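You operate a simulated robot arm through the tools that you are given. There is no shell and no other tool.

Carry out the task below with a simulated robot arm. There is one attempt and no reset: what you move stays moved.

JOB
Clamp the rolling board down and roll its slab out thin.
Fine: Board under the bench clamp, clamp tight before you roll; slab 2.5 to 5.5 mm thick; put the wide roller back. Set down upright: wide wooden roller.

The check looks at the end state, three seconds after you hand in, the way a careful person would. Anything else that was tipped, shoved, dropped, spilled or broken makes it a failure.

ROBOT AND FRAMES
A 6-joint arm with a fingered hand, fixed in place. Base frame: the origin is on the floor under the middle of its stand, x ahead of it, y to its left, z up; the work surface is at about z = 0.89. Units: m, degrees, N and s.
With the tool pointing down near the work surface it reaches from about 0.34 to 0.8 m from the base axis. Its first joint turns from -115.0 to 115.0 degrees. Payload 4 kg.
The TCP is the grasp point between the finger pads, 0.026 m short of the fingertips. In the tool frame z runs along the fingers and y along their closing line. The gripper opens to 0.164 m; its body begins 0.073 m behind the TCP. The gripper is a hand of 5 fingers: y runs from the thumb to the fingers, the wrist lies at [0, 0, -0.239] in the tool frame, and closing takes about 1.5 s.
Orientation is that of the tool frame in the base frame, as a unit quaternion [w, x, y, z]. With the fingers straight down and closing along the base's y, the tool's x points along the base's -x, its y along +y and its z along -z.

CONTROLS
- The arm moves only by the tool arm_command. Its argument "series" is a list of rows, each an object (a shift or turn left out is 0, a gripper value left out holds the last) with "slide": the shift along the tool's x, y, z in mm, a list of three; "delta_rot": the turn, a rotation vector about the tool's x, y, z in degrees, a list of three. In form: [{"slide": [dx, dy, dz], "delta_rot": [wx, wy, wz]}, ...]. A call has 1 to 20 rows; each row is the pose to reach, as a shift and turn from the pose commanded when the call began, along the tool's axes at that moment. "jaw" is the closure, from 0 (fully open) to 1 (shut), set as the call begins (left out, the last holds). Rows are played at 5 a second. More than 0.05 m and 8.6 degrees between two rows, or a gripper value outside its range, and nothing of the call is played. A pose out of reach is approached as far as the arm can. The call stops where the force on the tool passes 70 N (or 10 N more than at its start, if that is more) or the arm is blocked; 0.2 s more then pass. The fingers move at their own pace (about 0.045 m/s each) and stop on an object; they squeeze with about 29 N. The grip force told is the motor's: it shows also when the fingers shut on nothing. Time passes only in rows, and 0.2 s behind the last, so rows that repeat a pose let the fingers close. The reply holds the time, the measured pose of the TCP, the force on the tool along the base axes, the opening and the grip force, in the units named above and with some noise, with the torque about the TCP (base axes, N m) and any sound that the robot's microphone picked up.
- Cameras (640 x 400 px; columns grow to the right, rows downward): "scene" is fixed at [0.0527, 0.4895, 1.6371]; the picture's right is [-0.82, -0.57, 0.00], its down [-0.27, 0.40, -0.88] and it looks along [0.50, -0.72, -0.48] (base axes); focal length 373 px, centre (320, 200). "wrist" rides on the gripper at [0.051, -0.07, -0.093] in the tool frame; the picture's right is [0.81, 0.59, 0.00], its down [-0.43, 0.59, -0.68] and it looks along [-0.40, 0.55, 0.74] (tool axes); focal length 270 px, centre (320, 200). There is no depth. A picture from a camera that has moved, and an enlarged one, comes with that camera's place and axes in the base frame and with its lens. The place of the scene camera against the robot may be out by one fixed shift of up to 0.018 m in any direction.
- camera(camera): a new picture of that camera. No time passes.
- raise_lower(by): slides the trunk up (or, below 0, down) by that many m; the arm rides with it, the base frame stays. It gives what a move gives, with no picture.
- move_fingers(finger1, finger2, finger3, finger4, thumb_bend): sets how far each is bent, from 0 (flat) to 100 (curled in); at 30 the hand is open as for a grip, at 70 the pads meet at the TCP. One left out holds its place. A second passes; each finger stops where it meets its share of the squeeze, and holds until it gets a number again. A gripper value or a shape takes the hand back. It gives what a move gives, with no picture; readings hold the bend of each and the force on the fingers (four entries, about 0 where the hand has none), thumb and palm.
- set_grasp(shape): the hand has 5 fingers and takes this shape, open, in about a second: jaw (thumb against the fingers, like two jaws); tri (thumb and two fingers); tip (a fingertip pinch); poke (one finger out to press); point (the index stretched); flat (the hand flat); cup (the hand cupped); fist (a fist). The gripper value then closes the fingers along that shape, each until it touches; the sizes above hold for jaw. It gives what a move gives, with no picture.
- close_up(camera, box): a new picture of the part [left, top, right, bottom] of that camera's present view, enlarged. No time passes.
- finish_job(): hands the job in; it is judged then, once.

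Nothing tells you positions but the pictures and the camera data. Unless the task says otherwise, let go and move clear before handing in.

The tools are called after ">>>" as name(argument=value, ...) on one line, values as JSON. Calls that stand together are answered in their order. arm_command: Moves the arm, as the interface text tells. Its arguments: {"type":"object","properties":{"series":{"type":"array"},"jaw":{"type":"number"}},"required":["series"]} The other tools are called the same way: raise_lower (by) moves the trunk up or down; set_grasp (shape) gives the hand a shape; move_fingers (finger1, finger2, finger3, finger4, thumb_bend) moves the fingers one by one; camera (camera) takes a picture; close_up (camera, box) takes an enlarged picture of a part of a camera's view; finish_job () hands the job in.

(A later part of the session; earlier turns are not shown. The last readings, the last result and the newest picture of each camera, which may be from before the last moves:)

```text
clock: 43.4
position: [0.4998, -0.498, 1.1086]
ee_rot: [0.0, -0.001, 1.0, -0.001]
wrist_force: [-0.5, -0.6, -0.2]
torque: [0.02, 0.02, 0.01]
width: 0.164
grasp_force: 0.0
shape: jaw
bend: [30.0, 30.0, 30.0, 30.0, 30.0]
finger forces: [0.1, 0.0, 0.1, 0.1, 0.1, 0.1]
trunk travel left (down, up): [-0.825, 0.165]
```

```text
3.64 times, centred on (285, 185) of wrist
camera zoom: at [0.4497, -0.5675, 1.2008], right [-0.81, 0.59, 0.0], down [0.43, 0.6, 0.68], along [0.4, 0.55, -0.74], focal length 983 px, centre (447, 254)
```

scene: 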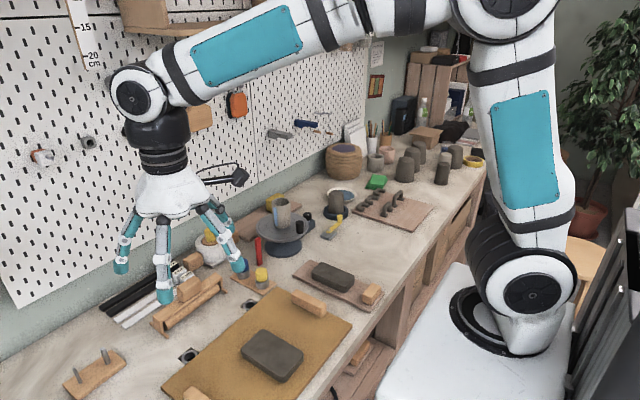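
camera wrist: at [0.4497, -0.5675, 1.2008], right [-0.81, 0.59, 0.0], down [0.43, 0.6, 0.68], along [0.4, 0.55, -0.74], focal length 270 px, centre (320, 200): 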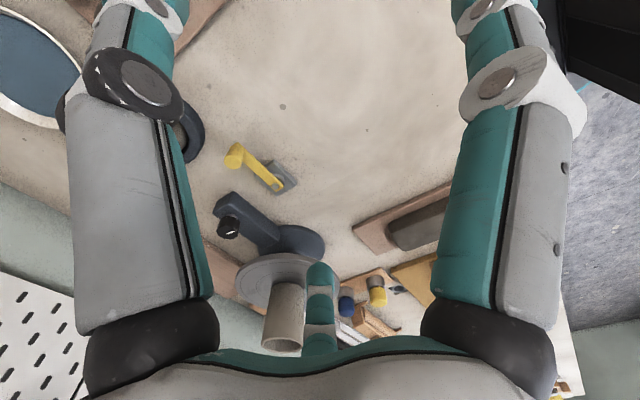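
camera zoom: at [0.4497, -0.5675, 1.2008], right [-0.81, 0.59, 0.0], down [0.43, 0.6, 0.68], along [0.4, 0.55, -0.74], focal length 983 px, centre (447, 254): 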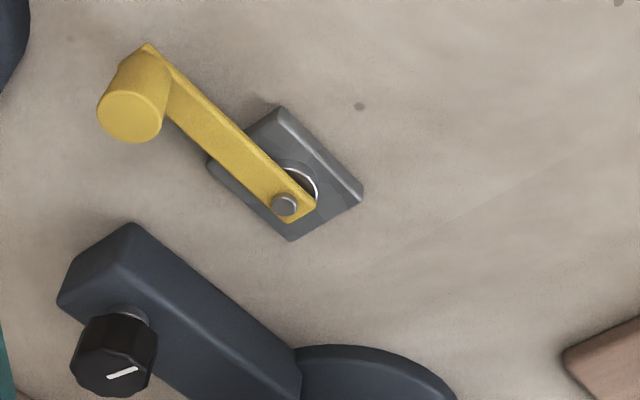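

The crank points exactly along -y from its hub at about (0.641, -0.410), with its knob at (0.642, -0.480, 0.934) and free bench on its -x side. I'll form a poking finger up here and check where the fingertip is, so I can test the crank gently.

>>> set_grasp(shape="poke")

>>> camera(camera="wrist")

>>> camera(camera="scene")

```text
clock: 44.3
position: [0.4991, -0.4966, 1.109]
ee_rot: [0.0, 0.001, 1.0, 0.0]
wrist_force: [-0.4, 0.2, -0.5]
torque: [-0.01, 0.01, 0.02]
width: 0.0
grasp_force: 0.0
shape: poke
bend: [100.0, 100.0, 100.0, 100.0, 83.0]
finger forces: [0.1, 0.0, 0.0, 0.1, 0.0, 0.0]
trunk travel left (down, up): [-0.825, 0.165]
```

```text
taken
camera wrist: at [0.449, -0.5659, 1.2017], right [-0.81, 0.59, 0.0], down [0.43, 0.59, 0.68], along [0.4, 0.55, -0.74], focal length 270 px, centre (320, 200)
```

wrist: 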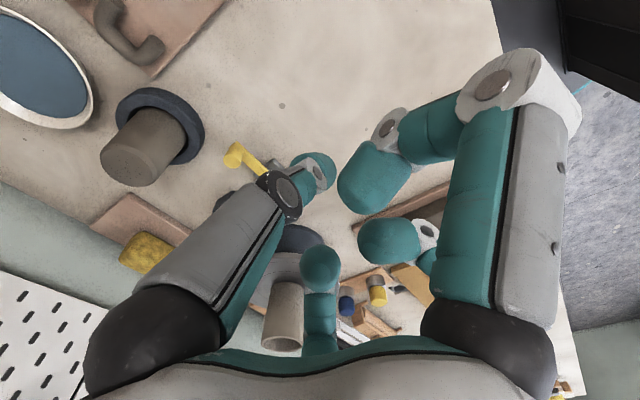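

```text
taken
```

scene: 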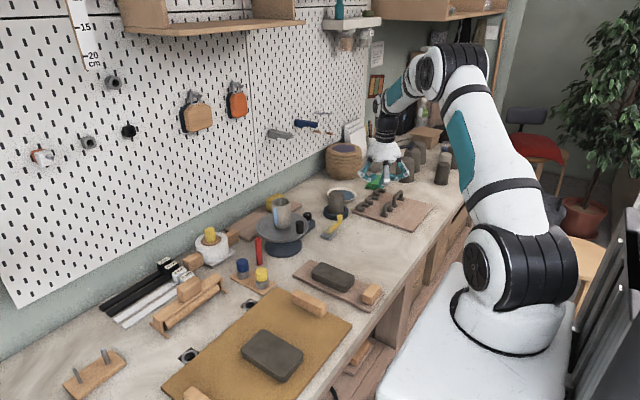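

The poke shape's fingertip isn't obvious, so I'll try the "point" shape, which stretches the index finger.

>>> set_grasp(shape="point")

>>> camera(camera="wrist")

>>> close_up(camera="scene", box=[340, 120, 440, 200])

```text
clock: 45.2
position: [0.4994, -0.4973, 1.1082]
ee_rot: [0.0, 0.001, 1.0, 0.0]
wrist_force: [0.1, 0.7, -0.1]
torque: [0.0, 0.02, 0.0]
width: 0.1582
grasp_force: 0.0
shape: point
bend: [70.0, 100.0, 100.0, 100.0, 72.0]
finger forces: [0.0, 0.0, 0.0, 0.1, 0.0, 0.1]
trunk travel left (down, up): [-0.825, 0.165]
```

```text
taken
camera wrist: at [0.4489, -0.5659, 1.2017], right [-0.81, 0.59, 0.0], down [0.43, 0.59, 0.68], along [0.4, 0.55, -0.74], focal length 270 px, centre (320, 200)
```

wrist: 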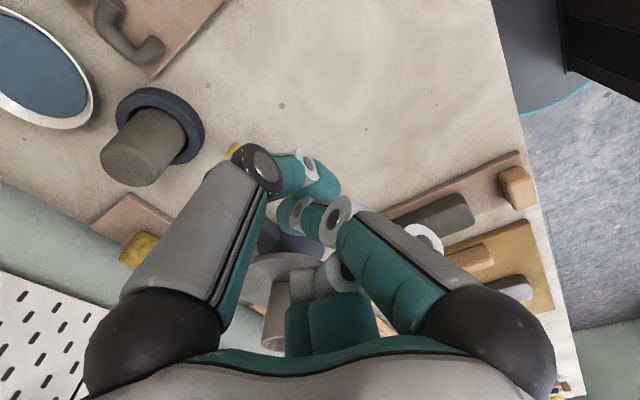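

```text
5.00 times, centred on (390, 160) of scene
camera zoom: at [0.0527, 0.4895, 1.6371], right [-0.82, -0.57, 0.0], down [-0.27, 0.4, -0.88], along [0.5, -0.72, -0.48], focal length 1865 px, centre (-30, 400)
```

zoom: 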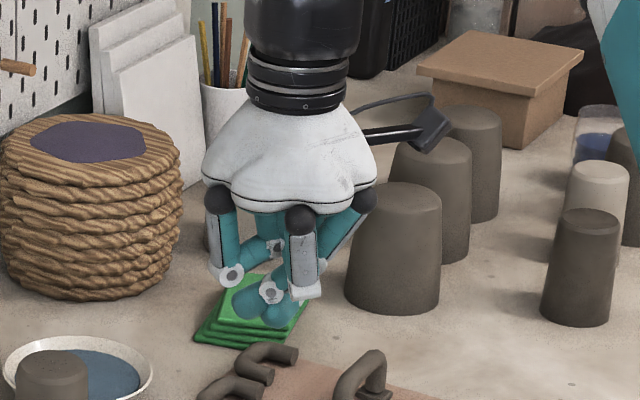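

The index and thumb meet at the TCP in this shape. I'll switch to the "tip" pinch, which should let me hold the small crank knob with little spread, and check how it opens.

>>> set_grasp(shape="tip")

>>> camera(camera="wrist")

>>> close_up(camera="scene", box=[340, 120, 440, 200])

```text
clock: 46.1
position: [0.4985, -0.4978, 1.1093]
ee_rot: [-0.001, 0.001, 1.0, 0.0]
wrist_force: [0.3, 0.7, -0.6]
torque: [0.0, 0.02, 0.0]
width: 0.1639
grasp_force: 0.1
shape: tip
bend: [14.0, 30.0, 30.0, 14.0, 30.0]
finger forces: [0.1, 0.1, 0.1, 0.1, 0.0, 0.1]
trunk travel left (down, up): [-0.825, 0.165]
```

```text
taken
camera wrist: at [0.449, -0.566, 1.2017], right [-0.81, 0.59, 0.0], down [0.43, 0.59, 0.68], along [0.4, 0.55, -0.74], focal length 270 px, centre (320, 200)
```

wrist: 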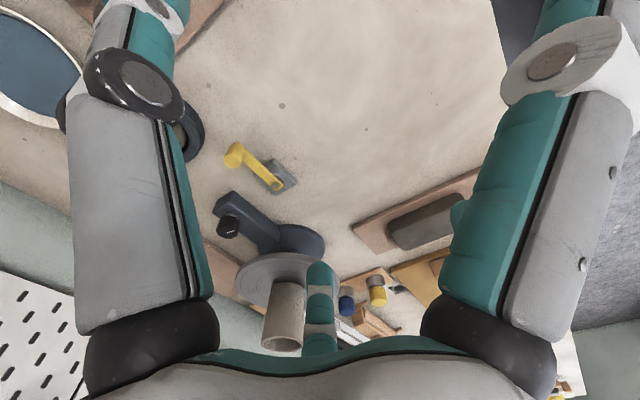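

```text
5.00 times, centred on (390, 160) of scene
camera zoom: at [0.0527, 0.4895, 1.6371], right [-0.82, -0.57, 0.0], down [-0.27, 0.4, -0.88], along [0.5, -0.72, -0.48], focal length 1865 px, centre (-30, 400)
```

zoom: 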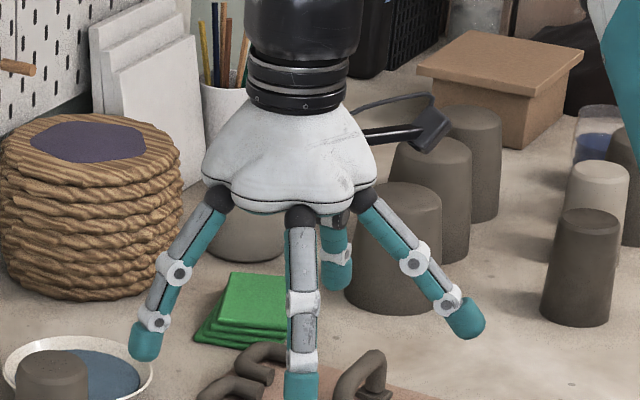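

The hand is a radial claw; the normal jaw shape partly closed suits the small knob best. I'll return to jaw shape, part-close it, and move to hover above the crank knob.

>>> set_grasp(shape="jaw")

>>> arm_command(series=[{"slide": [-36, 5, 0]}, {"slide": [-72, 10, 0]}, {"slide": [-108, 14, 0]}, {"slide": [-143, 18, 0]}, {"slide": [-143, 18, 20]}, {"slide": [-143, 18, 50]}], jaw=0.55)

>>> camera(camera="wrist")

>>> close_up(camera="scene", box=[280, 140, 400, 250])

```text
clock: 47.0
position: [0.4994, -0.4965, 1.1071]
ee_rot: [0.0, 0.001, 1.0, 0.0]
wrist_force: [-0.2, -0.5, 0.3]
torque: [0.0, 0.0, -0.02]
width: 0.1636
grasp_force: 0.1
shape: jaw
bend: [30.0, 30.0, 30.0, 30.0, 30.0]
finger forces: [0.0, 0.0, 0.0, 0.1, 0.0, 0.0]
trunk travel left (down, up): [-0.825, 0.165]
```

```text
clock: 48.4
position: [0.6421, -0.4798, 1.0574]
ee_rot: [0.0, -0.001, 1.0, -0.001]
wrist_force: [0.0, 1.0, -0.3]
torque: [0.0, 0.0, -0.02]
width: 0.0739
grasp_force: 0.0
shape: jaw
bend: [39.0, 39.0, 39.0, 39.0, 70.0]
finger forces: [0.0, 0.0, 0.0, 0.0, 0.0, 0.0]
trunk travel left (down, up): [-0.825, 0.165]
```

```text
taken
camera wrist: at [0.5926, -0.5493, 1.1499], right [-0.81, 0.59, 0.0], down [0.43, 0.59, 0.68], along [0.4, 0.55, -0.74], focal length 270 px, centre (320, 200)
```

wrist: 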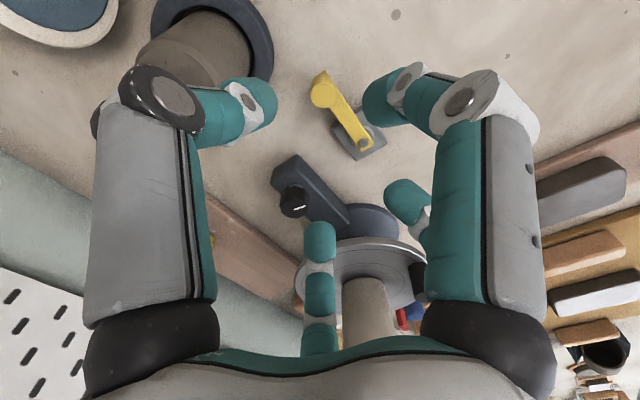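

```text
3.64 times, centred on (340, 195) of scene
camera zoom: at [0.0527, 0.4895, 1.6371], right [-0.82, -0.57, 0.0], down [-0.27, 0.4, -0.88], along [0.5, -0.72, -0.48], focal length 1356 px, centre (247, 218)
```

zoom: 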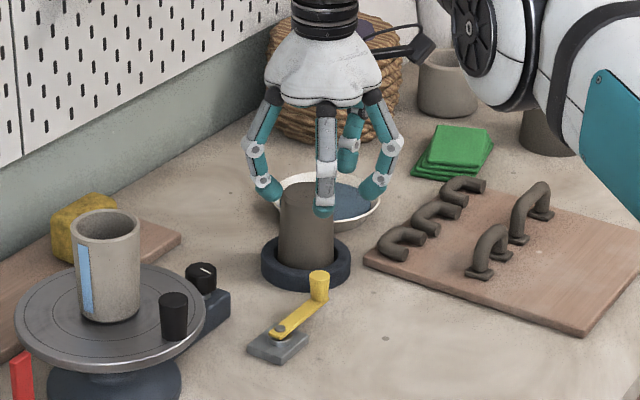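

The hover is right over the knob (it projects where predicted). The thumb shows 70 while fingers show 39, so I'll check the settled finger state before descending.

>>> arm_command(series=[{"slide": [0, 0, 0]}, {"slide": [0, 0, 0]}])

>>> close_up(camera="wrist", box=[220, 40, 420, 240])

```text
clock: 49.0
position: [0.6411, -0.4793, 1.0578]
ee_rot: [0.0, 0.0, 1.0, 0.0]
wrist_force: [0.1, 0.0, 0.8]
torque: [-0.03, 0.01, -0.01]
width: 0.0739
grasp_force: 0.1
shape: jaw
bend: [39.0, 39.0, 39.0, 39.0, 70.0]
finger forces: [0.1, 0.0, 0.0, 0.0, 0.1, 0.1]
trunk travel left (down, up): [-0.825, 0.165]
```

```text
2.00 times, centred on (320, 140) of wrist
camera zoom: at [0.5916, -0.549, 1.1509], right [-0.81, 0.59, 0.0], down [0.43, 0.59, 0.68], along [0.4, 0.55, -0.74], focal length 541 px, centre (320, 320)
```

zoom: 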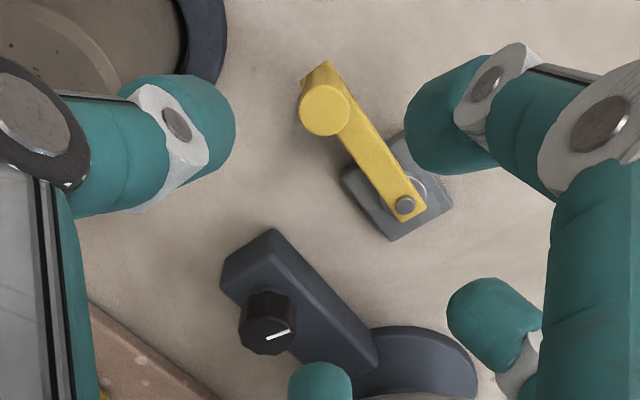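

The fingers are symmetric about the TCP at about ±37 mm. I'll close slightly more for clearance to the ring and descend most of the way, then check.

>>> arm_command(series=[{"slide": [0, 0, 0]}, {"slide": [0, 0, 0]}, {"slide": [0, 0, 25]}, {"slide": [0, 0, 50]}, {"slide": [0, 0, 75]}, {"slide": [0, 0, 90]}], jaw=0.7)

>>> camera(camera="wrist")

>>> close_up(camera="scene", box=[290, 170, 390, 240])

```text
clock: 50.4
position: [0.6415, -0.4821, 0.9676]
ee_rot: [0.001, 0.0, 1.0, 0.0]
wrist_force: [-0.1, -0.7, -0.3]
torque: [0.04, -0.01, 0.03]
width: 0.0494
grasp_force: 0.1
shape: jaw
bend: [47.0, 47.0, 47.0, 47.0, 70.0]
finger forces: [0.0, 0.0, 0.1, 0.1, 0.0, 0.0]
trunk travel left (down, up): [-0.825, 0.165]
```

```text
taken
camera wrist: at [0.5909, -0.5513, 1.0603], right [-0.81, 0.59, 0.0], down [0.43, 0.6, 0.68], along [0.4, 0.55, -0.74], focal length 270 px, centre (320, 200)
```

wrist: 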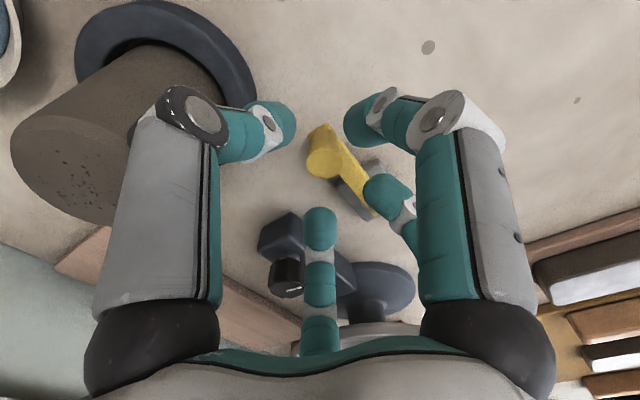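

```text
5.71 times, centred on (340, 205) of scene
camera zoom: at [0.0527, 0.4895, 1.6371], right [-0.82, -0.57, 0.0], down [-0.27, 0.4, -0.88], along [0.5, -0.72, -0.48], focal length 2132 px, centre (206, 171)
```

zoom: 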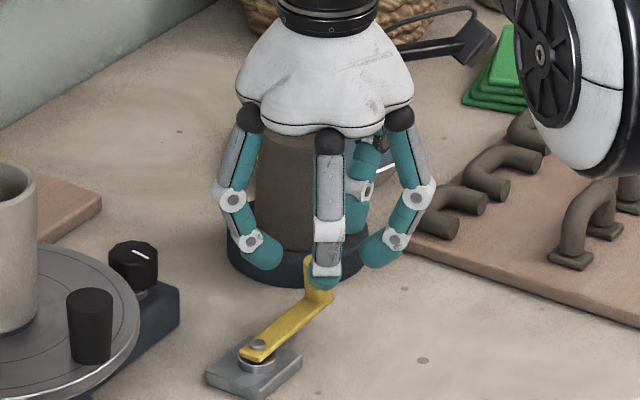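

Aligned; I'll go down the last 27 mm and close on the knob.

>>> arm_command(series=[{"slide": [0, 2, 14]}, {"slide": [0, 2, 27]}])

>>> arm_command(series=[{"slide": [0, 0, 0]}, {"slide": [0, 0, 0]}, {"slide": [0, 0, 0]}, {"slide": [0, 0, 0]}, {"slide": [0, 0, 0]}], jaw=1.0)

>>> camera(camera="wrist")

>>> close_up(camera="scene", box=[290, 170, 390, 240])

```text
clock: 51.0
position: [0.6404, -0.4786, 0.9409]
ee_rot: [0.0, 0.0, 1.0, 0.001]
wrist_force: [0.5, -0.9, -0.7]
torque: [-0.02, 0.01, -0.01]
width: 0.0493
grasp_force: 0.0
shape: jaw
bend: [47.0, 47.0, 47.0, 47.0, 70.0]
finger forces: [0.0, 0.0, 0.1, 0.1, 0.0, 0.0]
trunk travel left (down, up): [-0.825, 0.165]
```

```text
clock: 52.2
position: [0.6397, -0.4799, 0.9403]
ee_rot: [-0.001, 0.0, 1.0, 0.0]
wrist_force: [-0.4, -1.4, -4.8]
torque: [-0.04, 0.01, -0.02]
width: 0.0132
grasp_force: 28.6
shape: jaw
bend: [74.0, 74.0, 74.0, 74.0, 70.0]
finger forces: [25.8, 25.6, 25.4, 25.7, 26.0, 0.0]
trunk travel left (down, up): [-0.825, 0.165]
```

```text
taken
camera wrist: at [0.5897, -0.5482, 1.033], right [-0.81, 0.59, 0.0], down [0.43, 0.59, 0.68], along [0.4, 0.55, -0.74], focal length 270 px, centre (320, 200)
```

wrist: 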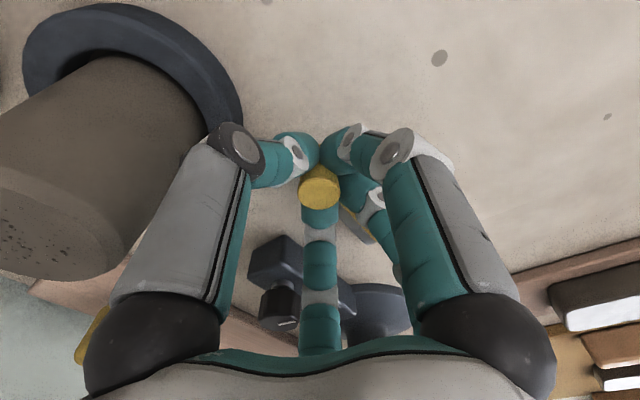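

```text
5.71 times, centred on (340, 205) of scene
camera zoom: at [0.0527, 0.4895, 1.6371], right [-0.82, -0.57, 0.0], down [-0.27, 0.4, -0.88], along [0.5, -0.72, -0.48], focal length 2132 px, centre (206, 171)
```

zoom: 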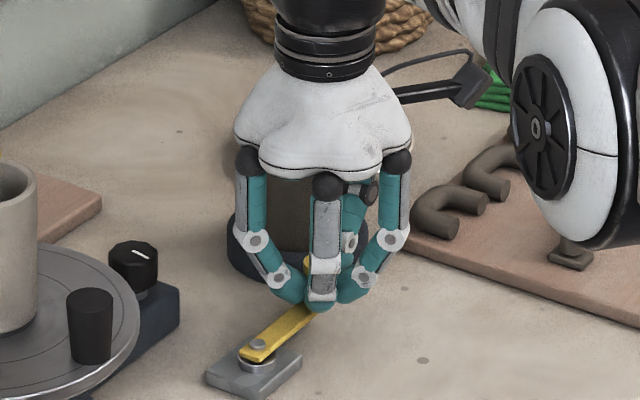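

The knob is held firmly. I'll turn it a small amount, 15° toward -x, and watch forces and what moves.

>>> arm_command(series=[{"slide": [6.1, 0.3, 0], "delta_rot": [0, 0, 5]}, {"slide": [12.2, 1.1, 0], "delta_rot": [0, 0, 10]}, {"slide": [18.1, 2.4, 0], "delta_rot": [0, 0, 15]}])

>>> close_up(camera="scene", box=[290, 170, 390, 240])

>>> camera(camera="scene")

```text
clock: 53.0
position: [0.6323, -0.4803, 0.9416]
ee_rot: [-0.007, 0.13, 0.991, 0.004]
wrist_force: [0.2, 10.0, -10.7]
torque: [0.19, -0.01, 0.1]
width: 0.013
grasp_force: 28.9
shape: jaw
bend: [74.0, 74.0, 74.0, 74.0, 70.0]
finger forces: [27.9, 31.5, 27.5, 24.2, 24.5, 0.0]
out of reach, approached as far as the arm can: row 2, 3
trunk travel left (down, up): [-0.825, 0.165]
```

```text
5.71 times, centred on (340, 205) of scene
camera zoom: at [0.0527, 0.4895, 1.6371], right [-0.82, -0.57, 0.0], down [-0.27, 0.4, -0.88], along [0.5, -0.72, -0.48], focal length 2132 px, centre (206, 171)
```

zoom: 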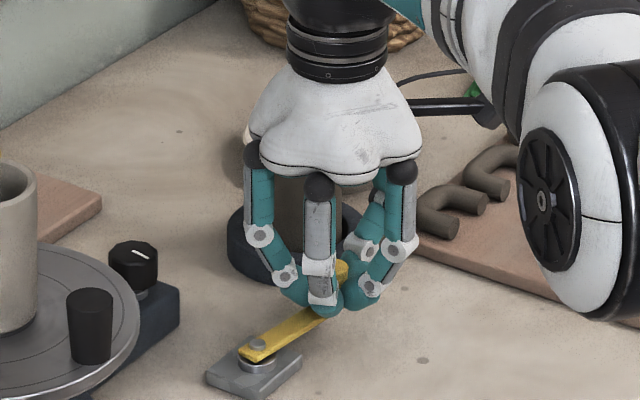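

```text
taken
```

scene: 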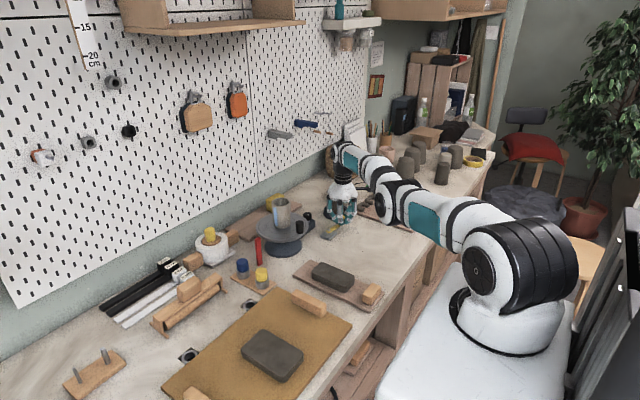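

The crank turns with modest force, though the arm is near its reach limit and stretched low. I'll continue inward a bit (reach gets easier) and see how it behaves.

>>> arm_command(series=[{"slide": [6, 0.5, 0], "delta_rot": [0, 0, 5]}, {"slide": [12, 1.5, 0], "delta_rot": [0, 0, 10]}, {"slide": [17, 2.6, 0], "delta_rot": [0, 0, 15]}])

>>> close_up(camera="scene", box=[280, 170, 440, 270])

```text
clock: 53.8
position: [0.6292, -0.4821, 0.9409]
ee_rot: [-0.007, 0.26, 0.966, 0.004]
wrist_force: [4.0, 26.1, -18.9]
torque: [0.53, 0.01, 0.01]
width: 0.0121
grasp_force: 28.7
shape: jaw
bend: [74.0, 63.0, 74.0, 74.0, 70.0]
finger forces: [29.6, 33.7, 29.1, 20.0, 22.5, 0.0]
out of reach, approached as far as the arm can: row 1, 2, 3
trunk travel left (down, up): [-0.825, 0.165]
```

```text
4.00 times, centred on (360, 220) of scene
camera zoom: at [0.0527, 0.4895, 1.6371], right [-0.82, -0.57, 0.0], down [-0.27, 0.4, -0.88], along [0.5, -0.72, -0.48], focal length 1492 px, centre (160, 120)
```

zoom: 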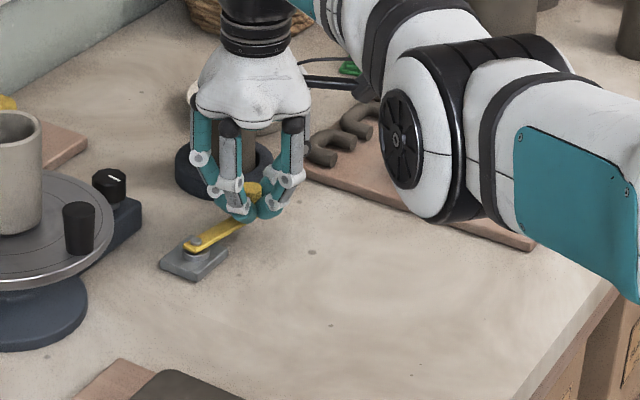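

The arm is straining near its reach limit rather than the crank resisting, so I'll stop here, let go of the knob, lift straight up and look at what the crank did.

>>> arm_command(series=[{"slide": [0, 0, 0]}, {"slide": [0, 0, 0]}, {"slide": [0, 0, 0]}, {"slide": [0, 0, 0]}], jaw=0.6)

>>> arm_command(series=[{"slide": [0, 0, -30]}, {"slide": [0, 0, -60]}, {"slide": [0, 0, -100]}])

>>> camera(camera="wrist")

>>> close_up(camera="scene", box=[290, 190, 390, 260])

```text
clock: 54.8
position: [0.6277, -0.4864, 0.9423]
ee_rot: [-0.005, 0.259, 0.966, 0.002]
wrist_force: [-0.6, 0.2, 0.1]
torque: [-0.05, -0.04, -0.03]
width: 0.0651
grasp_force: 0.1
shape: jaw
bend: [42.0, 42.0, 42.0, 42.0, 70.0]
finger forces: [0.0, 0.0, 0.1, 1.1, 0.0, 0.0]
trunk travel left (down, up): [-0.825, 0.165]
```

```text
clock: 55.6
position: [0.6252, -0.4844, 1.0413]
ee_rot: [0.001, 0.259, 0.966, 0.0]
wrist_force: [-0.2, 0.3, 0.5]
torque: [-0.01, 0.0, -0.03]
width: 0.0655
grasp_force: 0.2
shape: jaw
bend: [42.0, 42.0, 42.0, 42.0, 70.0]
finger forces: [0.1, 0.0, 0.0, 0.1, 0.0, 0.1]
out of reach, approached as far as the arm can: row 1, 2
trunk travel left (down, up): [-0.825, 0.165]
```

```text
taken
camera wrist: at [0.5467, -0.5196, 1.1354], right [-0.41, 0.91, 0.0], down [0.67, 0.3, 0.68], along [0.62, 0.27, -0.74], focal length 270 px, centre (320, 200)
```

wrist: 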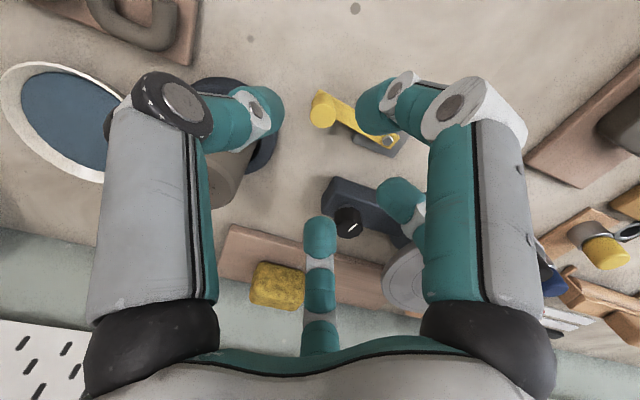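

```text
5.71 times, centred on (340, 225) of scene
camera zoom: at [0.0527, 0.4895, 1.6371], right [-0.82, -0.57, 0.0], down [-0.27, 0.4, -0.88], along [0.5, -0.72, -0.48], focal length 2132 px, centre (206, 57)
```

zoom: 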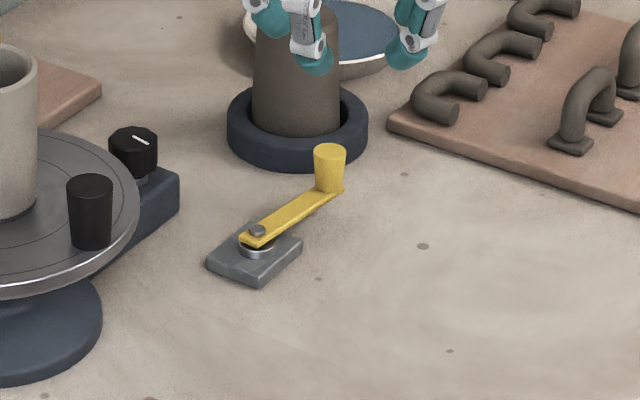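

The crank simply turned about 10° and nothing else changed visibly. I'll study the wide roller's feet and cylinder height more closely, since how it straddles a board tells me which board it belongs to.

>>> close_up(camera="scene", box=[145, 310, 185, 345])

>>> close_up(camera="scene", box=[195, 270, 235, 305])

>>> close_up(camera="scene", box=[310, 260, 390, 320])

>>> close_up(camera="scene", box=[230, 320, 310, 390])

```text
11.43 times, centred on (165, 328) of scene
camera zoom: at [0.0527, 0.4895, 1.6371], right [-0.82, -0.57, 0.0], down [-0.27, 0.4, -0.88], along [0.5, -0.72, -0.48], focal length 4263 px, centre (2091, -1257)
```

zoom: 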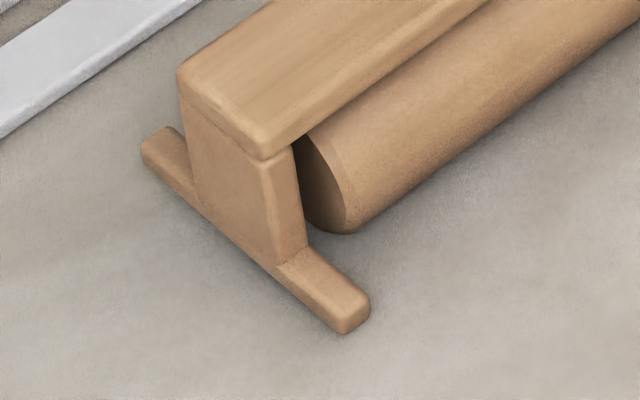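

```text
11.43 times, centred on (215, 288) of scene
camera zoom: at [0.0527, 0.4895, 1.6371], right [-0.82, -0.57, 0.0], down [-0.27, 0.4, -0.88], along [0.5, -0.72, -0.48], focal length 4263 px, centre (1520, -800)
```

zoom: 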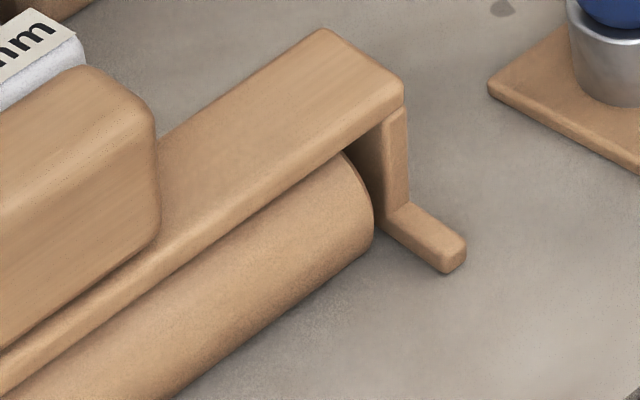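

```text
6.67 times, centred on (350, 290) of scene
camera zoom: at [0.0527, 0.4895, 1.6371], right [-0.82, -0.57, 0.0], down [-0.27, 0.4, -0.88], along [0.5, -0.72, -0.48], focal length 2487 px, centre (120, -400)
```

zoom: 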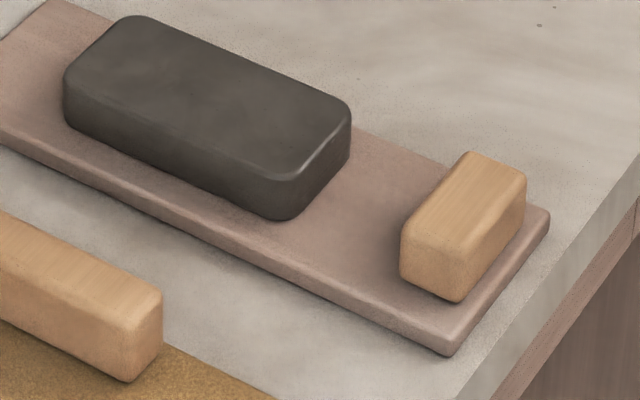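

```text
5.71 times, centred on (270, 355) of scene
camera zoom: at [0.0527, 0.4895, 1.6371], right [-0.82, -0.57, 0.0], down [-0.27, 0.4, -0.88], along [0.5, -0.72, -0.48], focal length 2132 px, centre (606, -686)
```

zoom: 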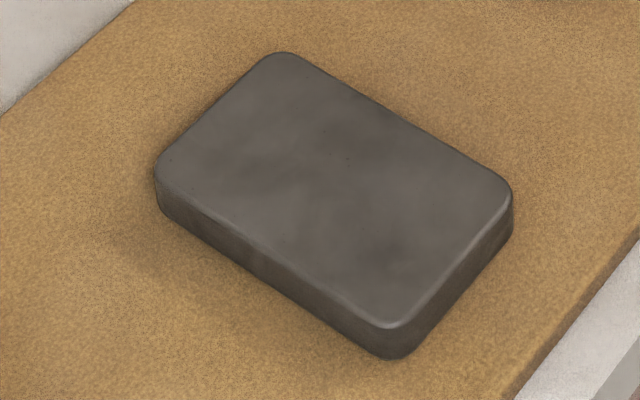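

The roller's cylinder sits low between its runner feet. I'll compare the crank plate now with the earlier identical close-up to see whether turning the crank moved the plate.

>>> close_up(camera="scene", box=[300, 200, 364, 240])

>>> close_up(camera="scene", box=[316, 222, 340, 240])

```text
10.00 times, centred on (332, 220) of scene
camera zoom: at [0.0527, 0.4895, 1.6371], right [-0.82, -0.57, 0.0], down [-0.27, 0.4, -0.88], along [0.5, -0.72, -0.48], focal length 3730 px, centre (200, 0)
```

zoom: 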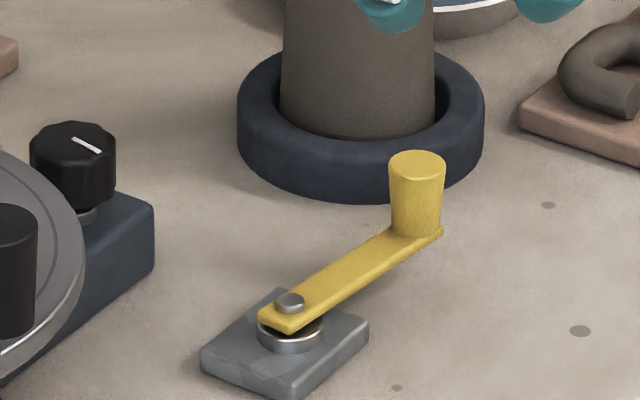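

```text
16.00 times, centred on (328, 231) of scene
camera zoom: at [0.0527, 0.4895, 1.6371], right [-0.82, -0.57, 0.0], down [-0.27, 0.4, -0.88], along [0.5, -0.72, -0.48], focal length 5969 px, centre (192, -296)
```

zoom: 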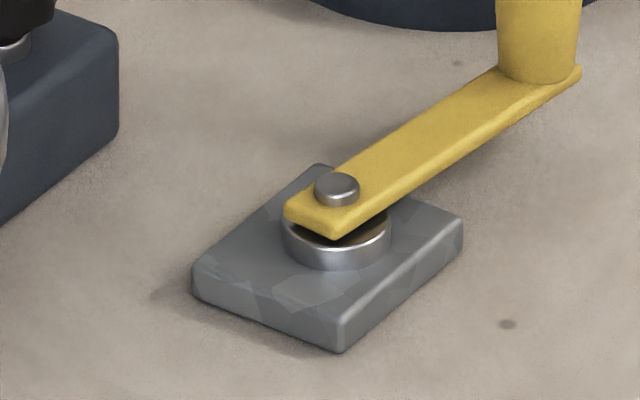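

The crank only rotated about 10°; its plate didn't move, so it isn't obviously a clamp. Before deciding, I'll check the coloured pegs by the board: I'll move over to the yellow one (about 0.655, -0.085) at a safe height.

>>> arm_command(series=[{"slide": [0, 0, -40]}, {"slide": [0, 0, -80]}, {"slide": [0, 0, -110]}, {"slide": [17, 36, -110], "delta_rot": [0, 0, -3]}, {"slide": [35, 72, -110], "delta_rot": [0, 0, -6]}, {"slide": [52, 108, -110], "delta_rot": [0, 0, -9]}, {"slide": [69, 144, -110], "delta_rot": [0, 0, -12]}, {"slide": [87, 180, -110], "delta_rot": [0, 0, -15]}, {"slide": [104, 216, -110], "delta_rot": [0, 0, -18]}, {"slide": [121, 252, -110], "delta_rot": [0, 0, -21]}, {"slide": [139, 288, -110], "delta_rot": [0, 0, -24]}, {"slide": [156, 324, -110], "delta_rot": [0, 0, -27]}, {"slide": [173, 360, -110], "delta_rot": [0, 0, -30]}])

>>> camera(camera="wrist")

>>> camera(camera="scene")

```text
clock: 58.4
position: [0.6579, -0.0862, 1.1528]
ee_rot: [0.0, 0.0, 1.0, -0.001]
wrist_force: [-0.3, 0.4, -0.2]
torque: [-0.05, 0.02, 0.03]
width: 0.0653
grasp_force: 0.1
shape: jaw
bend: [42.0, 42.0, 42.0, 42.0, 70.0]
finger forces: [0.0, 0.0, 0.0, 0.0, 0.0, 0.0]
out of reach, approached as far as the arm can: row 3
trunk travel left (down, up): [-0.825, 0.165]
```

```text
taken
camera wrist: at [0.6069, -0.1555, 1.2454], right [-0.81, 0.59, 0.0], down [0.43, 0.6, 0.68], along [0.4, 0.55, -0.74], focal length 270 px, centre (320, 200)
```

wrist: 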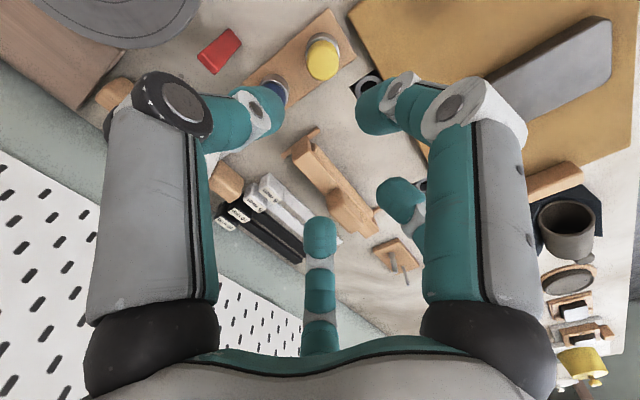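

```text
taken
```

scene: 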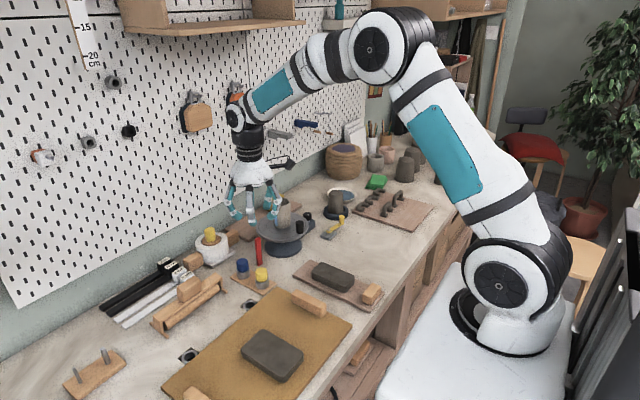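

>>> close_up(camera="wrist", box=[180, 0, 380, 120])

>>> close_up(camera="wrist", box=[270, 120, 430, 280])

```text
3.20 times, centred on (280, 60) of wrist
camera zoom: at [0.6069, -0.1555, 1.2454], right [-0.81, 0.59, 0.0], down [0.43, 0.6, 0.68], along [0.4, 0.55, -0.74], focal length 865 px, centre (448, 648)
```

zoom: 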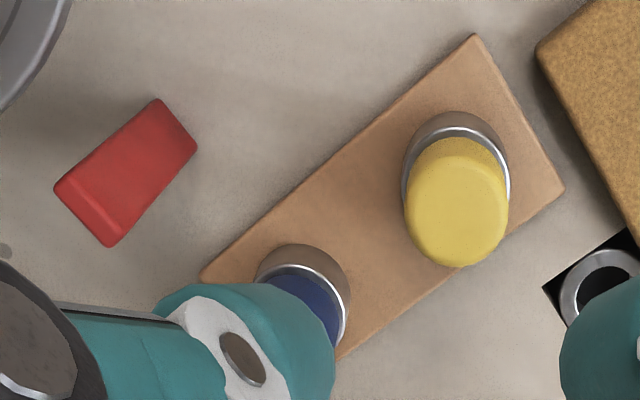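

```text
2.50 times, centred on (350, 200) of wrist
camera zoom: at [0.6069, -0.1555, 1.2454], right [-0.81, 0.59, 0.0], down [0.43, 0.6, 0.68], along [0.4, 0.55, -0.74], focal length 676 px, centre (245, 200)
```

zoom: 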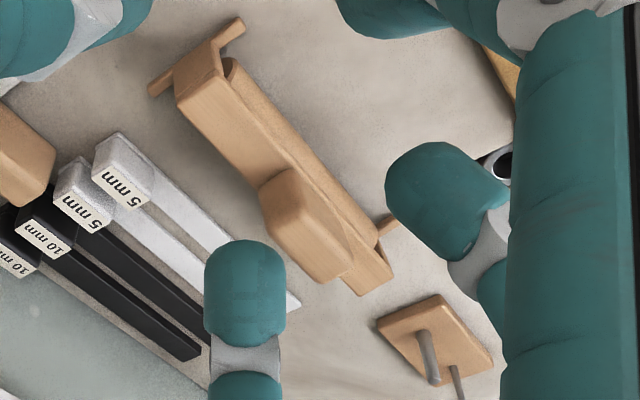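

The peg tray looks clear enough to approach. I'll descend over the yellow peg to just above it and check alignment.

>>> arm_command(series=[{"slide": [2, 1, 40]}, {"slide": [2, 1, 80]}, {"slide": [2, 1, 120]}, {"slide": [2, 1, 150]}, {"slide": [2, 1, 172]}], jaw=0.52)

>>> camera(camera="wrist")

>>> close_up(camera="scene", box=[210, 200, 330, 300])

```text
clock: 59.6
position: [0.6568, -0.0858, 0.9816]
ee_rot: [0.0, 0.0, 1.0, 0.001]
wrist_force: [0.1, 0.5, 0.2]
torque: [-0.03, 0.04, -0.03]
width: 0.0786
grasp_force: 0.0
shape: jaw
bend: [38.0, 38.0, 38.0, 38.0, 70.0]
finger forces: [0.1, 0.0, 0.0, 0.0, 0.1, 0.0]
trunk travel left (down, up): [-0.825, 0.165]
```

```text
taken
camera wrist: at [0.6064, -0.1557, 1.0735], right [-0.81, 0.59, 0.0], down [0.43, 0.59, 0.68], along [0.4, 0.55, -0.74], focal length 270 px, centre (320, 200)
```

wrist: 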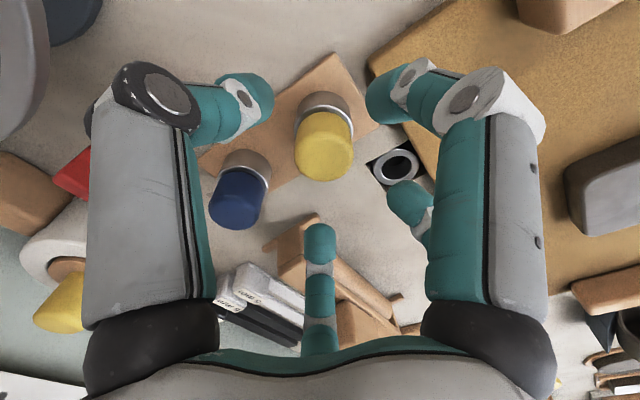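

```text
4.00 times, centred on (270, 250) of scene
camera zoom: at [0.0527, 0.4895, 1.6371], right [-0.82, -0.57, 0.0], down [-0.27, 0.4, -0.88], along [0.5, -0.72, -0.48], focal length 1492 px, centre (520, 0)
```

zoom: 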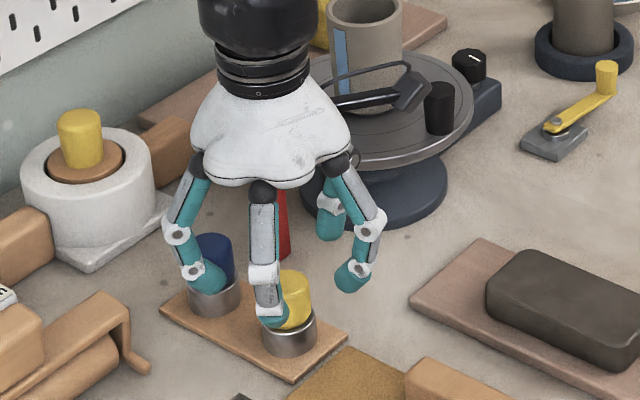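

Centred on the yellow peg with the blue peg and red bar clear. I'll lower onto it, close, and lift slightly to see what it is.

>>> arm_command(series=[{"slide": [0, 0, 18]}, {"slide": [0, 0, 34]}])

>>> arm_command(series=[{"slide": [0, 0, 0]}, {"slide": [0, 0, 0]}, {"slide": [0, 0, 0]}, {"slide": [0, 0, 0]}, {"slide": [0, 0, 0]}, {"slide": [0, 0, 0]}], jaw=1.0)

```text
clock: 60.2
position: [0.6557, -0.0862, 0.9465]
ee_rot: [0.001, 0.001, 1.0, 0.0]
wrist_force: [-0.9, -0.2, 1.4]
torque: [0.0, -0.02, -0.04]
width: 0.0784
grasp_force: 0.1
shape: jaw
bend: [38.0, 38.0, 38.0, 38.0, 70.0]
finger forces: [0.0, 0.0, 0.1, 0.6, 0.1, 0.1]
trunk travel left (down, up): [-0.825, 0.165]
```

```text
clock: 61.6
position: [0.6566, -0.0855, 0.9469]
ee_rot: [0.0, -0.001, 1.0, 0.0]
wrist_force: [0.1, 0.6, -0.9]
torque: [-0.01, -0.02, 0.05]
width: 0.0274
grasp_force: 29.1
shape: jaw
bend: [78.0, 55.0, 78.0, 78.0, 70.0]
finger forces: [26.1, 25.8, 25.2, 25.3, 25.6, 0.1]
trunk travel left (down, up): [-0.825, 0.165]
```

>>> arm_command(series=[{"slide": [0, 0, -5]}, {"slide": [0, 0, -12]}, {"slide": [0, 0, -20]}])

>>> close_up(camera="scene", box=[230, 240, 300, 300])

>>> camera(camera="wrist")

```text
clock: 62.4
position: [0.6556, -0.0857, 0.9657]
ee_rot: [0.0, 0.0, 1.0, 0.0]
wrist_force: [0.3, -0.3, -0.1]
torque: [-0.03, 0.03, -0.02]
width: 0.0272
grasp_force: 28.7
shape: jaw
bend: [78.0, 55.0, 78.0, 78.0, 70.0]
finger forces: [26.1, 25.7, 25.6, 25.4, 25.3, 0.0]
trunk travel left (down, up): [-0.825, 0.165]
```

```text
6.67 times, centred on (265, 270) of scene
camera zoom: at [0.0527, 0.4895, 1.6371], right [-0.82, -0.57, 0.0], down [-0.27, 0.4, -0.88], along [0.5, -0.72, -0.48], focal length 2487 px, centre (687, -267)
```

zoom: 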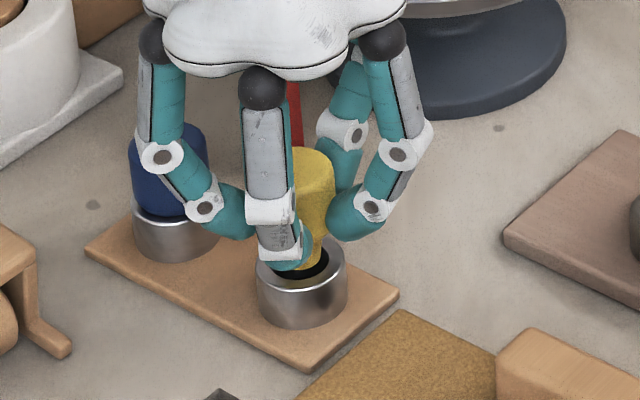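

```text
taken
camera wrist: at [0.6057, -0.1554, 1.0585], right [-0.81, 0.59, 0.0], down [0.43, 0.59, 0.68], along [0.4, 0.55, -0.74], focal length 270 px, centre (320, 200)
```

wrist: 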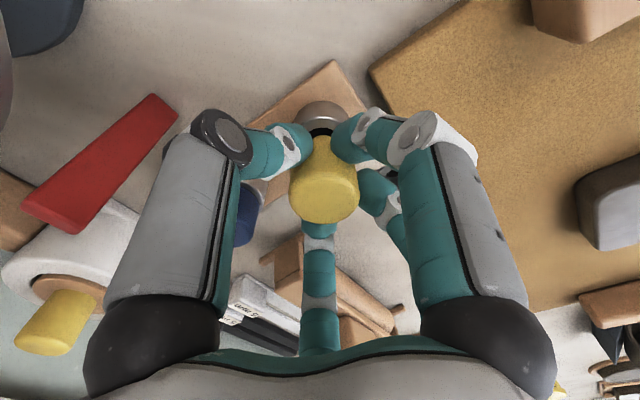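

It lifts out freely — it is a peg in a cup. I'll raise it further to see its stem.

>>> arm_command(series=[{"slide": [0, 0, -20]}, {"slide": [0, 0, -40]}, {"slide": [0, 0, -65]}])

>>> close_up(camera="scene", box=[220, 210, 310, 290])

```text
clock: 63.2
position: [0.6551, -0.0864, 1.0319]
ee_rot: [0.001, 0.0, 1.0, 0.0]
wrist_force: [0.3, -0.2, 0.0]
torque: [-0.03, 0.0, 0.03]
width: 0.0272
grasp_force: 29.4
shape: jaw
bend: [78.0, 55.0, 78.0, 78.0, 70.0]
finger forces: [25.9, 25.9, 25.5, 25.4, 25.4, 0.0]
trunk travel left (down, up): [-0.825, 0.165]
```

```text
5.00 times, centred on (265, 250) of scene
camera zoom: at [0.0527, 0.4895, 1.6371], right [-0.82, -0.57, 0.0], down [-0.27, 0.4, -0.88], along [0.5, -0.72, -0.48], focal length 1865 px, centre (595, -50)
```

zoom: 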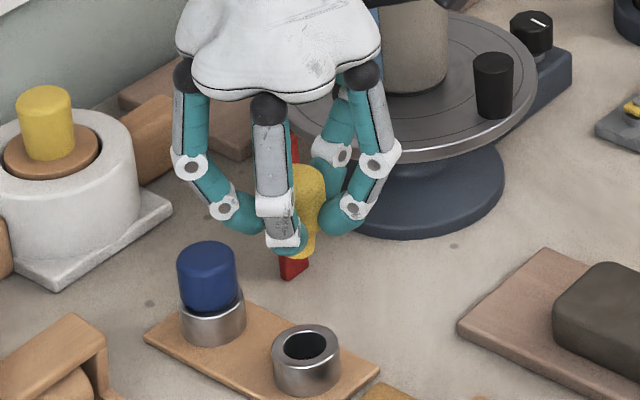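

It's just a short peg whose cup matches the bench sockets – a bench dog, not a clamp. I'll put it straight back into its cup.

>>> arm_command(series=[{"slide": [0, 0, 20]}, {"slide": [0, 0, 40]}, {"slide": [0, 0, 58]}, {"slide": [0, 0, 70]}, {"slide": [0, 0, 78]}, {"slide": [0, 0, 84]}])

>>> close_up(camera="scene", box=[230, 240, 300, 300])

```text
clock: 64.6
position: [0.6558, -0.0861, 0.9482]
ee_rot: [0.0, 0.0, 1.0, 0.0]
wrist_force: [0.1, 0.2, -0.3]
torque: [-0.02, -0.01, -0.04]
width: 0.0272
grasp_force: 28.6
shape: jaw
bend: [78.0, 55.0, 78.0, 78.0, 70.0]
finger forces: [26.0, 25.8, 25.5, 25.6, 25.4, 0.0]
trunk travel left (down, up): [-0.825, 0.165]
```

```text
6.67 times, centred on (265, 270) of scene
camera zoom: at [0.0527, 0.4895, 1.6371], right [-0.82, -0.57, 0.0], down [-0.27, 0.4, -0.88], along [0.5, -0.72, -0.48], focal length 2487 px, centre (687, -267)
```

zoom: 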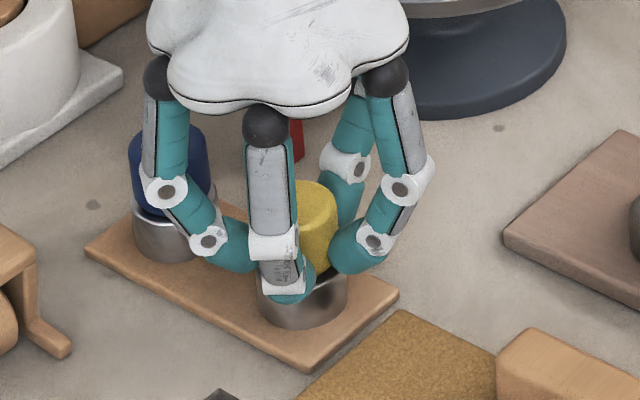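

Seated again with no force. I'll open and rise clear.

>>> arm_command(series=[{"slide": [0, 0, 0]}, {"slide": [0, 0, 0]}, {"slide": [0, 0, 0]}, {"slide": [0, 0, 0]}, {"slide": [0, 0, 0]}], jaw=0.52)

>>> arm_command(series=[{"slide": [0, 0, -25]}, {"slide": [0, 0, -60]}, {"slide": [0, 0, -100]}, {"slide": [0, 0, -140]}, {"slide": [0, 0, -180]}])

>>> close_up(camera="scene", box=[220, 220, 310, 300])

```text
clock: 65.8
position: [0.6559, -0.0867, 0.948]
ee_rot: [0.0, 0.0, 1.0, -0.001]
wrist_force: [0.3, -0.4, -0.4]
torque: [-0.01, 0.01, -0.03]
width: 0.0784
grasp_force: 0.1
shape: jaw
bend: [38.0, 38.0, 38.0, 38.0, 70.0]
finger forces: [0.0, 0.1, 0.0, 0.0, 0.0, 0.0]
trunk travel left (down, up): [-0.825, 0.165]
```

```text
clock: 67.0
position: [0.6541, -0.0869, 1.1272]
ee_rot: [0.0, 0.0, 1.0, 0.0]
wrist_force: [-0.1, -0.1, 0.2]
torque: [0.0, -0.04, -0.01]
width: 0.0785
grasp_force: 0.0
shape: jaw
bend: [38.0, 38.0, 38.0, 38.0, 70.0]
finger forces: [0.0, 0.0, 0.1, 0.0, 0.0, 0.1]
trunk travel left (down, up): [-0.825, 0.165]
```

```text
5.00 times, centred on (265, 260) of scene
camera zoom: at [0.0527, 0.4895, 1.6371], right [-0.82, -0.57, 0.0], down [-0.27, 0.4, -0.88], along [0.5, -0.72, -0.48], focal length 1865 px, centre (595, -100)
```

zoom: 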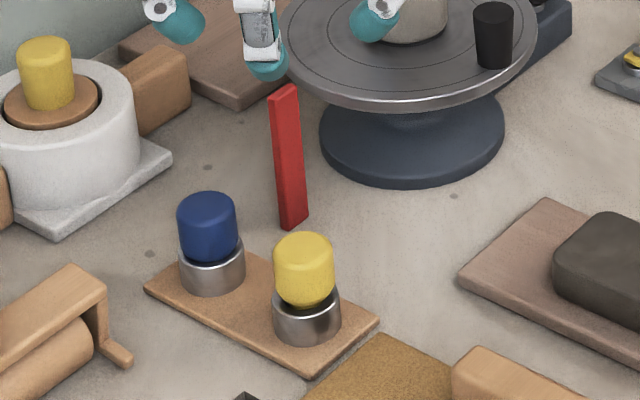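

The peg is back as it was. The only clamp-like thing left is the crank unit with the clear patch of bench in front of it, so I'll return there, cage the knob loosely and swing it further to learn its range.

>>> arm_command(series=[{"slide": [0, 0, -25]}, {"slide": [2, -40, -25]}, {"slide": [4, -80, -25]}, {"slide": [6, -120, -25]}, {"slide": [8, -160, -25]}, {"slide": [10, -200, -25]}, {"slide": [12, -240, -25]}, {"slide": [15, -280, -25]}, {"slide": [18, -320, -25]}, {"slide": [20, -360, -25]}, {"slide": [21, -391, -25]}, {"slide": [21, -391, 20]}, {"slide": [21, -391, 60]}, {"slide": [21, -391, 95]}])

>>> camera(camera="wrist")

```text
clock: 70.0
position: [0.6364, -0.4768, 1.0305]
ee_rot: [0.0, -0.001, 1.0, 0.0]
wrist_force: [0.9, 0.6, 0.0]
torque: [0.03, 0.03, -0.02]
width: 0.0787
grasp_force: 0.1
shape: jaw
bend: [38.0, 38.0, 38.0, 38.0, 70.0]
finger forces: [0.0, 0.0, 0.0, 0.1, 0.0, 0.1]
out of reach, approached as far as the arm can: row 11
trunk travel left (down, up): [-0.825, 0.165]
```

```text
taken
camera wrist: at [0.5853, -0.5459, 1.1242], right [-0.81, 0.59, 0.0], down [0.43, 0.59, 0.68], along [0.4, 0.55, -0.74], focal length 270 px, centre (320, 200)
```

wrist: 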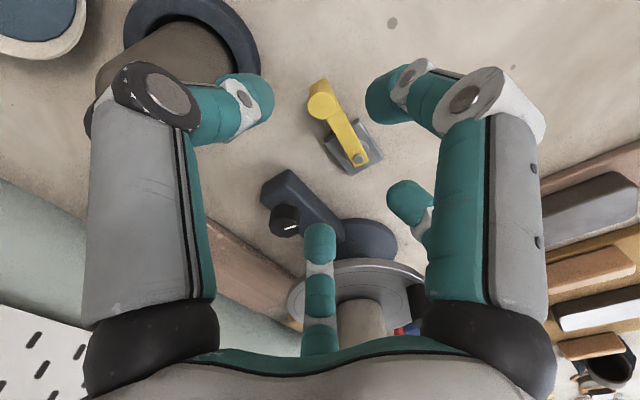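

>>> close_up(camera="wrist", box=[270, 60, 400, 190])

```text
3.08 times, centred on (335, 125) of wrist
camera zoom: at [0.5853, -0.5459, 1.1242], right [-0.81, 0.59, 0.0], down [0.43, 0.59, 0.68], along [0.4, 0.55, -0.74], focal length 832 px, centre (274, 431)
```

zoom: 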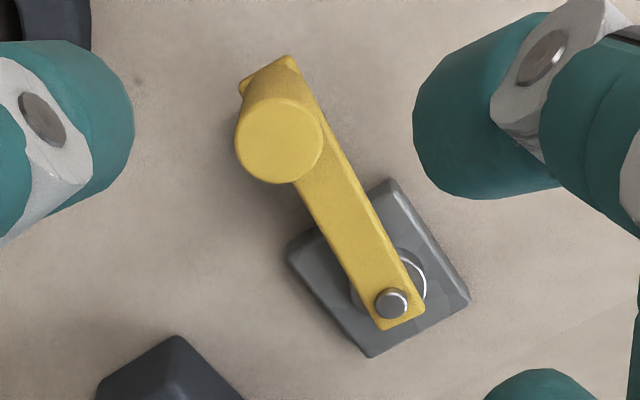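

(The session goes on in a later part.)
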